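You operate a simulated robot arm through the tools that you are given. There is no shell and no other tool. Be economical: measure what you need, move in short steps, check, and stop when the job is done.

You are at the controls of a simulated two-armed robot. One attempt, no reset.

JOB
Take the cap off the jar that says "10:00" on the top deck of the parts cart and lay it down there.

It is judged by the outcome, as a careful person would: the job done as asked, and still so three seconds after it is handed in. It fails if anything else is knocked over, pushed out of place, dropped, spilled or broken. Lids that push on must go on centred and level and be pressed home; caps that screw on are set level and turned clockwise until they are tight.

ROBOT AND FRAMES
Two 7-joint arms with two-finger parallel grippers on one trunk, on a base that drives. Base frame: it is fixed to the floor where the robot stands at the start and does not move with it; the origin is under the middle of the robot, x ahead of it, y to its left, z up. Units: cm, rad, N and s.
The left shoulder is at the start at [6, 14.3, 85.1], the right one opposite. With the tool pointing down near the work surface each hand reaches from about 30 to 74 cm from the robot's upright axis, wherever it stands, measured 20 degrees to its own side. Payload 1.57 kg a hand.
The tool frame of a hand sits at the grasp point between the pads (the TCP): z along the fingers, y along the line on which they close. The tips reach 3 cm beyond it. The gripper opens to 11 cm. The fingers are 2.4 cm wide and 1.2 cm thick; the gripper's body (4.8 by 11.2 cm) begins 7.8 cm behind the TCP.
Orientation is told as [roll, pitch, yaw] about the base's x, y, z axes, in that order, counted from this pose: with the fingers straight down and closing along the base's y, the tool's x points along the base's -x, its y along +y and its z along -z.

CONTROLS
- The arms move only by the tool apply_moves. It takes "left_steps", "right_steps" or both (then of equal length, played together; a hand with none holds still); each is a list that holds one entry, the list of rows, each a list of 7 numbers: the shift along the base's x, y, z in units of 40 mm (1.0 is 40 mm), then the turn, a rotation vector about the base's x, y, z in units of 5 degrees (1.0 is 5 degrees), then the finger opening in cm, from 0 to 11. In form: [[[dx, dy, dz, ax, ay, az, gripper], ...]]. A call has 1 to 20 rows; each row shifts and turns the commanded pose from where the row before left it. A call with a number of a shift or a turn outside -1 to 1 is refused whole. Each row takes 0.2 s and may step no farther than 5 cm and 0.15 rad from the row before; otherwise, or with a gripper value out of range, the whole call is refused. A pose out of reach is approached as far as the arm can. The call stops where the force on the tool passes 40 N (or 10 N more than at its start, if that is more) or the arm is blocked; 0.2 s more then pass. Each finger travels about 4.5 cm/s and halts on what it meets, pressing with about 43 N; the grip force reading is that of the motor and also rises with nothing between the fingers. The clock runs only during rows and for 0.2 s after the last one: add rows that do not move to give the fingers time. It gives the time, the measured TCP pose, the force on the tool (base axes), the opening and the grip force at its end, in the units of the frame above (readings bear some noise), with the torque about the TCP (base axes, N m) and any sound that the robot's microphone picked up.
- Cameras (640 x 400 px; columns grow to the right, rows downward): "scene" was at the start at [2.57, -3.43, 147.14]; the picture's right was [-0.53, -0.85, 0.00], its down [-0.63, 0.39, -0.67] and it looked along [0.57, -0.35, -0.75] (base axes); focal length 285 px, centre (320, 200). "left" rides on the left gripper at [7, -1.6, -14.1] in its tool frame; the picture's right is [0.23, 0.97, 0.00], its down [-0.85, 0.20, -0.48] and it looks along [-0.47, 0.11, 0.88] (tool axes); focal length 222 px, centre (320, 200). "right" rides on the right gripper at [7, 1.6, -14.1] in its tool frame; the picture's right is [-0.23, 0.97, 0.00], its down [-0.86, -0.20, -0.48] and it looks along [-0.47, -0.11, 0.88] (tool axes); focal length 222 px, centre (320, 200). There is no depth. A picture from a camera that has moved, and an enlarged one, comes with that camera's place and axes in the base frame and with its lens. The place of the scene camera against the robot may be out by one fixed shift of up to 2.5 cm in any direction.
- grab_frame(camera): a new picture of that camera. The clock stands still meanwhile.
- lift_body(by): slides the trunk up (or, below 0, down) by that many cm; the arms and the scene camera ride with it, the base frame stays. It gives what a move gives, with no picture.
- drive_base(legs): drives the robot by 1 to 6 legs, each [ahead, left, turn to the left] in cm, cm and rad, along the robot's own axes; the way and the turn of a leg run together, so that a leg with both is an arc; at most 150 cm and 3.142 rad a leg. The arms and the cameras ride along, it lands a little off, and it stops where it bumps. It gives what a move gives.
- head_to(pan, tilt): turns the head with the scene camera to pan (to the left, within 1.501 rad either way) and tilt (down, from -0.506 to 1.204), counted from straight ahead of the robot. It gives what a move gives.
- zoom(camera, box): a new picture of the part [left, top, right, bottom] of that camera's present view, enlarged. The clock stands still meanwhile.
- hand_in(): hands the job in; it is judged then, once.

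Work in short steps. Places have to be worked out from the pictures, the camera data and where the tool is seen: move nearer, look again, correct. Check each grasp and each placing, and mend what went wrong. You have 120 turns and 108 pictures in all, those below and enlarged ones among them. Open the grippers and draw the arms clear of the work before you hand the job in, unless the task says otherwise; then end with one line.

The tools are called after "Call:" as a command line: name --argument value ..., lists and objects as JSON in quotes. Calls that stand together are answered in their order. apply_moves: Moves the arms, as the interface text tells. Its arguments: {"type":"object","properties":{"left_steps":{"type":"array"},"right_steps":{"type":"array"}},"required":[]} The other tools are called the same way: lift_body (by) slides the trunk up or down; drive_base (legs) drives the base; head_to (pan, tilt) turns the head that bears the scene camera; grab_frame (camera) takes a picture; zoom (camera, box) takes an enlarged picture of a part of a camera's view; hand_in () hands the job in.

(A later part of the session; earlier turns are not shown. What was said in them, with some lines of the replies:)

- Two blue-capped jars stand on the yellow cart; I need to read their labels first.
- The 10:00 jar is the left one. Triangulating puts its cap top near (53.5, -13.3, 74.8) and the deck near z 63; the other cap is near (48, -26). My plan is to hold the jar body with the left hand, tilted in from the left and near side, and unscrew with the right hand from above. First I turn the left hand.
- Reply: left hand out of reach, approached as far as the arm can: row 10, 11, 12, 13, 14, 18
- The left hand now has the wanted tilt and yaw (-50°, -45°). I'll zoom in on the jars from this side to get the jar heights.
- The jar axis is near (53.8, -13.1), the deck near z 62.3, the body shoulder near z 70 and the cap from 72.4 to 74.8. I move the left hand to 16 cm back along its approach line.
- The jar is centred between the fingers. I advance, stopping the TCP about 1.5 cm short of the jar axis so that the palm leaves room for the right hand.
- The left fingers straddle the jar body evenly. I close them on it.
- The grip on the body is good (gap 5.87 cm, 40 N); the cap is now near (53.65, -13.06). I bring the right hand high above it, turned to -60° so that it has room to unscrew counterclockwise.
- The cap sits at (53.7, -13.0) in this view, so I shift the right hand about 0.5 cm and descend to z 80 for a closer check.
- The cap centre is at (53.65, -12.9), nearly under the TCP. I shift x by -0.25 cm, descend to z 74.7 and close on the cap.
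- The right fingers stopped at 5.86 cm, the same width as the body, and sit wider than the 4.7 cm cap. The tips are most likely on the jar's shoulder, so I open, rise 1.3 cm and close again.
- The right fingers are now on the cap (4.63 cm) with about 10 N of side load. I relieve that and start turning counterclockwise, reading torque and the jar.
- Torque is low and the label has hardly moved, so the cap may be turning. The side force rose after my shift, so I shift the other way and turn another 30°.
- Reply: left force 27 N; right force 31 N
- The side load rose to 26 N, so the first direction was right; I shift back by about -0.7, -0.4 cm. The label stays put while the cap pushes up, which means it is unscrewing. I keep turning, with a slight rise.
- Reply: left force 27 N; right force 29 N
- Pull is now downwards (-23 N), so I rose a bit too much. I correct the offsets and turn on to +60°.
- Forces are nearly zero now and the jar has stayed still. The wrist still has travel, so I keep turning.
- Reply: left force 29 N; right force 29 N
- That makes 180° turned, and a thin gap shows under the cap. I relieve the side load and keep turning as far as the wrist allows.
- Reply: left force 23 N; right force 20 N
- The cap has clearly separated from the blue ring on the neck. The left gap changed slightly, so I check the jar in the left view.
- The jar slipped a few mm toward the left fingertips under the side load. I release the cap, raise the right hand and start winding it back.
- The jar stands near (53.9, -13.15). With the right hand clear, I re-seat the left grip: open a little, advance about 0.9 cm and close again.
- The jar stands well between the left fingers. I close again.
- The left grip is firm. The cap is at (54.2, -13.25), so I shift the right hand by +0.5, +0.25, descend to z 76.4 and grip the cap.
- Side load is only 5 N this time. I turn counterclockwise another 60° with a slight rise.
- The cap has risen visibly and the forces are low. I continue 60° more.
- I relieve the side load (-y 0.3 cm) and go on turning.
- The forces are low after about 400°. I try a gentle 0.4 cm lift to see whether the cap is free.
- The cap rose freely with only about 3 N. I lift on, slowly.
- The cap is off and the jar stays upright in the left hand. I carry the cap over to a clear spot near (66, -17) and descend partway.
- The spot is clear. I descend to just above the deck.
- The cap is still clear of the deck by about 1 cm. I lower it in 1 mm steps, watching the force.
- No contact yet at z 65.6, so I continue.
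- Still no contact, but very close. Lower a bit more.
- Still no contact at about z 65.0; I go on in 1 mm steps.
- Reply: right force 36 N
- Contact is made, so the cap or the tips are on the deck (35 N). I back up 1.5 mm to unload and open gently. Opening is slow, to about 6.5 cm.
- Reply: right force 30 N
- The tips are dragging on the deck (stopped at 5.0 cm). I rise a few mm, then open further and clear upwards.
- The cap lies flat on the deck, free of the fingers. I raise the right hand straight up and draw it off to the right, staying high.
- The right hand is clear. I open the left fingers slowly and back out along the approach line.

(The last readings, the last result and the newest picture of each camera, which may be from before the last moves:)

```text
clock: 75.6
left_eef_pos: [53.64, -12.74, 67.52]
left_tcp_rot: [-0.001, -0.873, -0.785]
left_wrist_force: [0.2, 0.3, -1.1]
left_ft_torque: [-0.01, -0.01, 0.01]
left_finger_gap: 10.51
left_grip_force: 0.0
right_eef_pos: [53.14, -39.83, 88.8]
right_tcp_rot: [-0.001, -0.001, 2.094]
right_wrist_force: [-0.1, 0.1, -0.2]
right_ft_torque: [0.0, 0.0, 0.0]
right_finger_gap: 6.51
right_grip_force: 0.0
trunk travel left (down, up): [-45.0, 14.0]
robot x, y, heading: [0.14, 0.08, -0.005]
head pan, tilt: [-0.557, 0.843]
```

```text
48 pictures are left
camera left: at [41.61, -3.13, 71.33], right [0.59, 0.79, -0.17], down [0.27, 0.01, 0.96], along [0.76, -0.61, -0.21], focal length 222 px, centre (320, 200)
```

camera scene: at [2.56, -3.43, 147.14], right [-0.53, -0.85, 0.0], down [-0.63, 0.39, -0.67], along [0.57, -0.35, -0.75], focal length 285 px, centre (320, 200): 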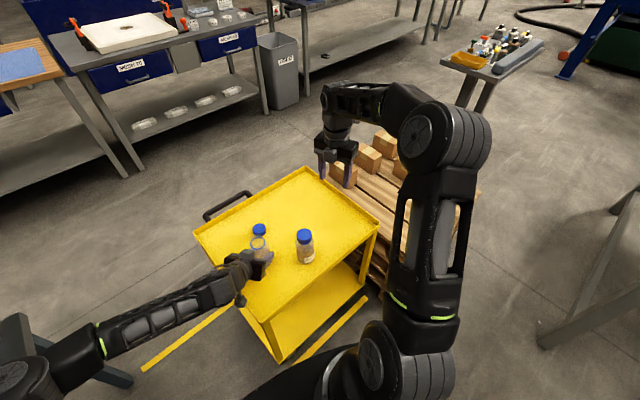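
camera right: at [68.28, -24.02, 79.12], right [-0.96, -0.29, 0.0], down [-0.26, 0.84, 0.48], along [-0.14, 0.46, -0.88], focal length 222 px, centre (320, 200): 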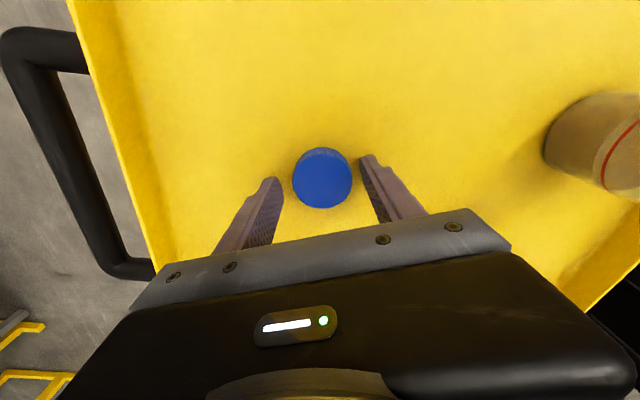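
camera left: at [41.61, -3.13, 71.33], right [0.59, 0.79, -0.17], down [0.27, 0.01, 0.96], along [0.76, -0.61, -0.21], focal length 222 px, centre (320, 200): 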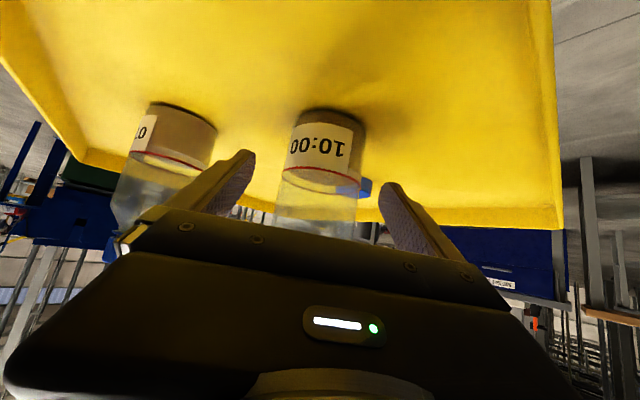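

The jar stands free and upright. I back the left hand out by the way it came.

Call:
apply_moves --left_steps '[[[-0.239, 0.243, 0.296, 0, 0, 0, 10.5], [-0.239, 0.243, 0.296, 0, 0, 0, 10.5], [-0.239, 0.243, 0.296, 0, 0, 0, 10.5], [-0.239, 0.243, 0.296, 0, 0, 0, 10.5], [-0.239, 0.243, 0.296, 0, 0, 0, 10.5], [-0.239, 0.243, 0.296, 0, 0, 0, 10.5], [-0.239, 0.243, 0.296, 0, 0, 0, 10.5], [-0.239, 0.243, 0.296, 0, 0, 0, 10.5], [-0.239, 0.4, 0.4, 0, 0, 0, 10.5], [-0.239, 0.4, 0.4, 0, 0, 0, 10.5], [0, 0.4, 0.4, 0, 0, 0, 10.5], [0, 0.4, 0.4, 0, 0, 0, 10.5], [0, 0, 0, 0, 0, 0, 10.5]]]'

Call:
zoom --camera "scene" --box '[180, 150, 400, 290]'

```text
clock: 78.4
left_eef_pos: [44.05, 1.58, 83.63]
left_tcp_rot: [-0.001, -0.871, -0.785]
left_wrist_force: [0.0, -0.3, -1.0]
left_ft_torque: [0.03, 0.0, 0.0]
left_finger_gap: 10.51
left_grip_force: 0.1
right_eef_pos: [53.09, -39.77, 88.65]
right_tcp_rot: [0.0, 0.001, 2.096]
right_wrist_force: [0.3, 0.0, -0.1]
right_ft_torque: [0.02, 0.0, 0.01]
right_finger_gap: 6.49
right_grip_force: 0.1
trunk travel left (down, up): [-45.0, 14.0]
robot x, y, heading: [-0.13, 0.05, -0.002]
head pan, tilt: [-0.557, 0.843]
```

```text
2.86 times, centred on (290, 220) of scene
camera zoom: at [2.57, -3.43, 147.14], right [-0.53, -0.85, 0.0], down [-0.63, 0.39, -0.67], along [0.57, -0.35, -0.75], focal length 815 px, centre (406, 143)
```

zoom: 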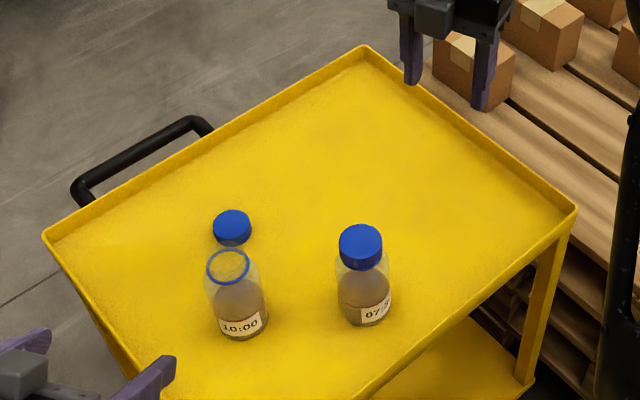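

The 10:00 jar stands open and upright, its cap lies flat on the deck, the other jar is untouched and both hands are clear. I hand the job in.

Call:
hand_in

```text
The job is handed in.
```

The cap is off the "10:00" jar and lies flat on the cart's top deck. The jar is upright within about half a centimetre of where it stood, and the "07:30" jar was not touched.
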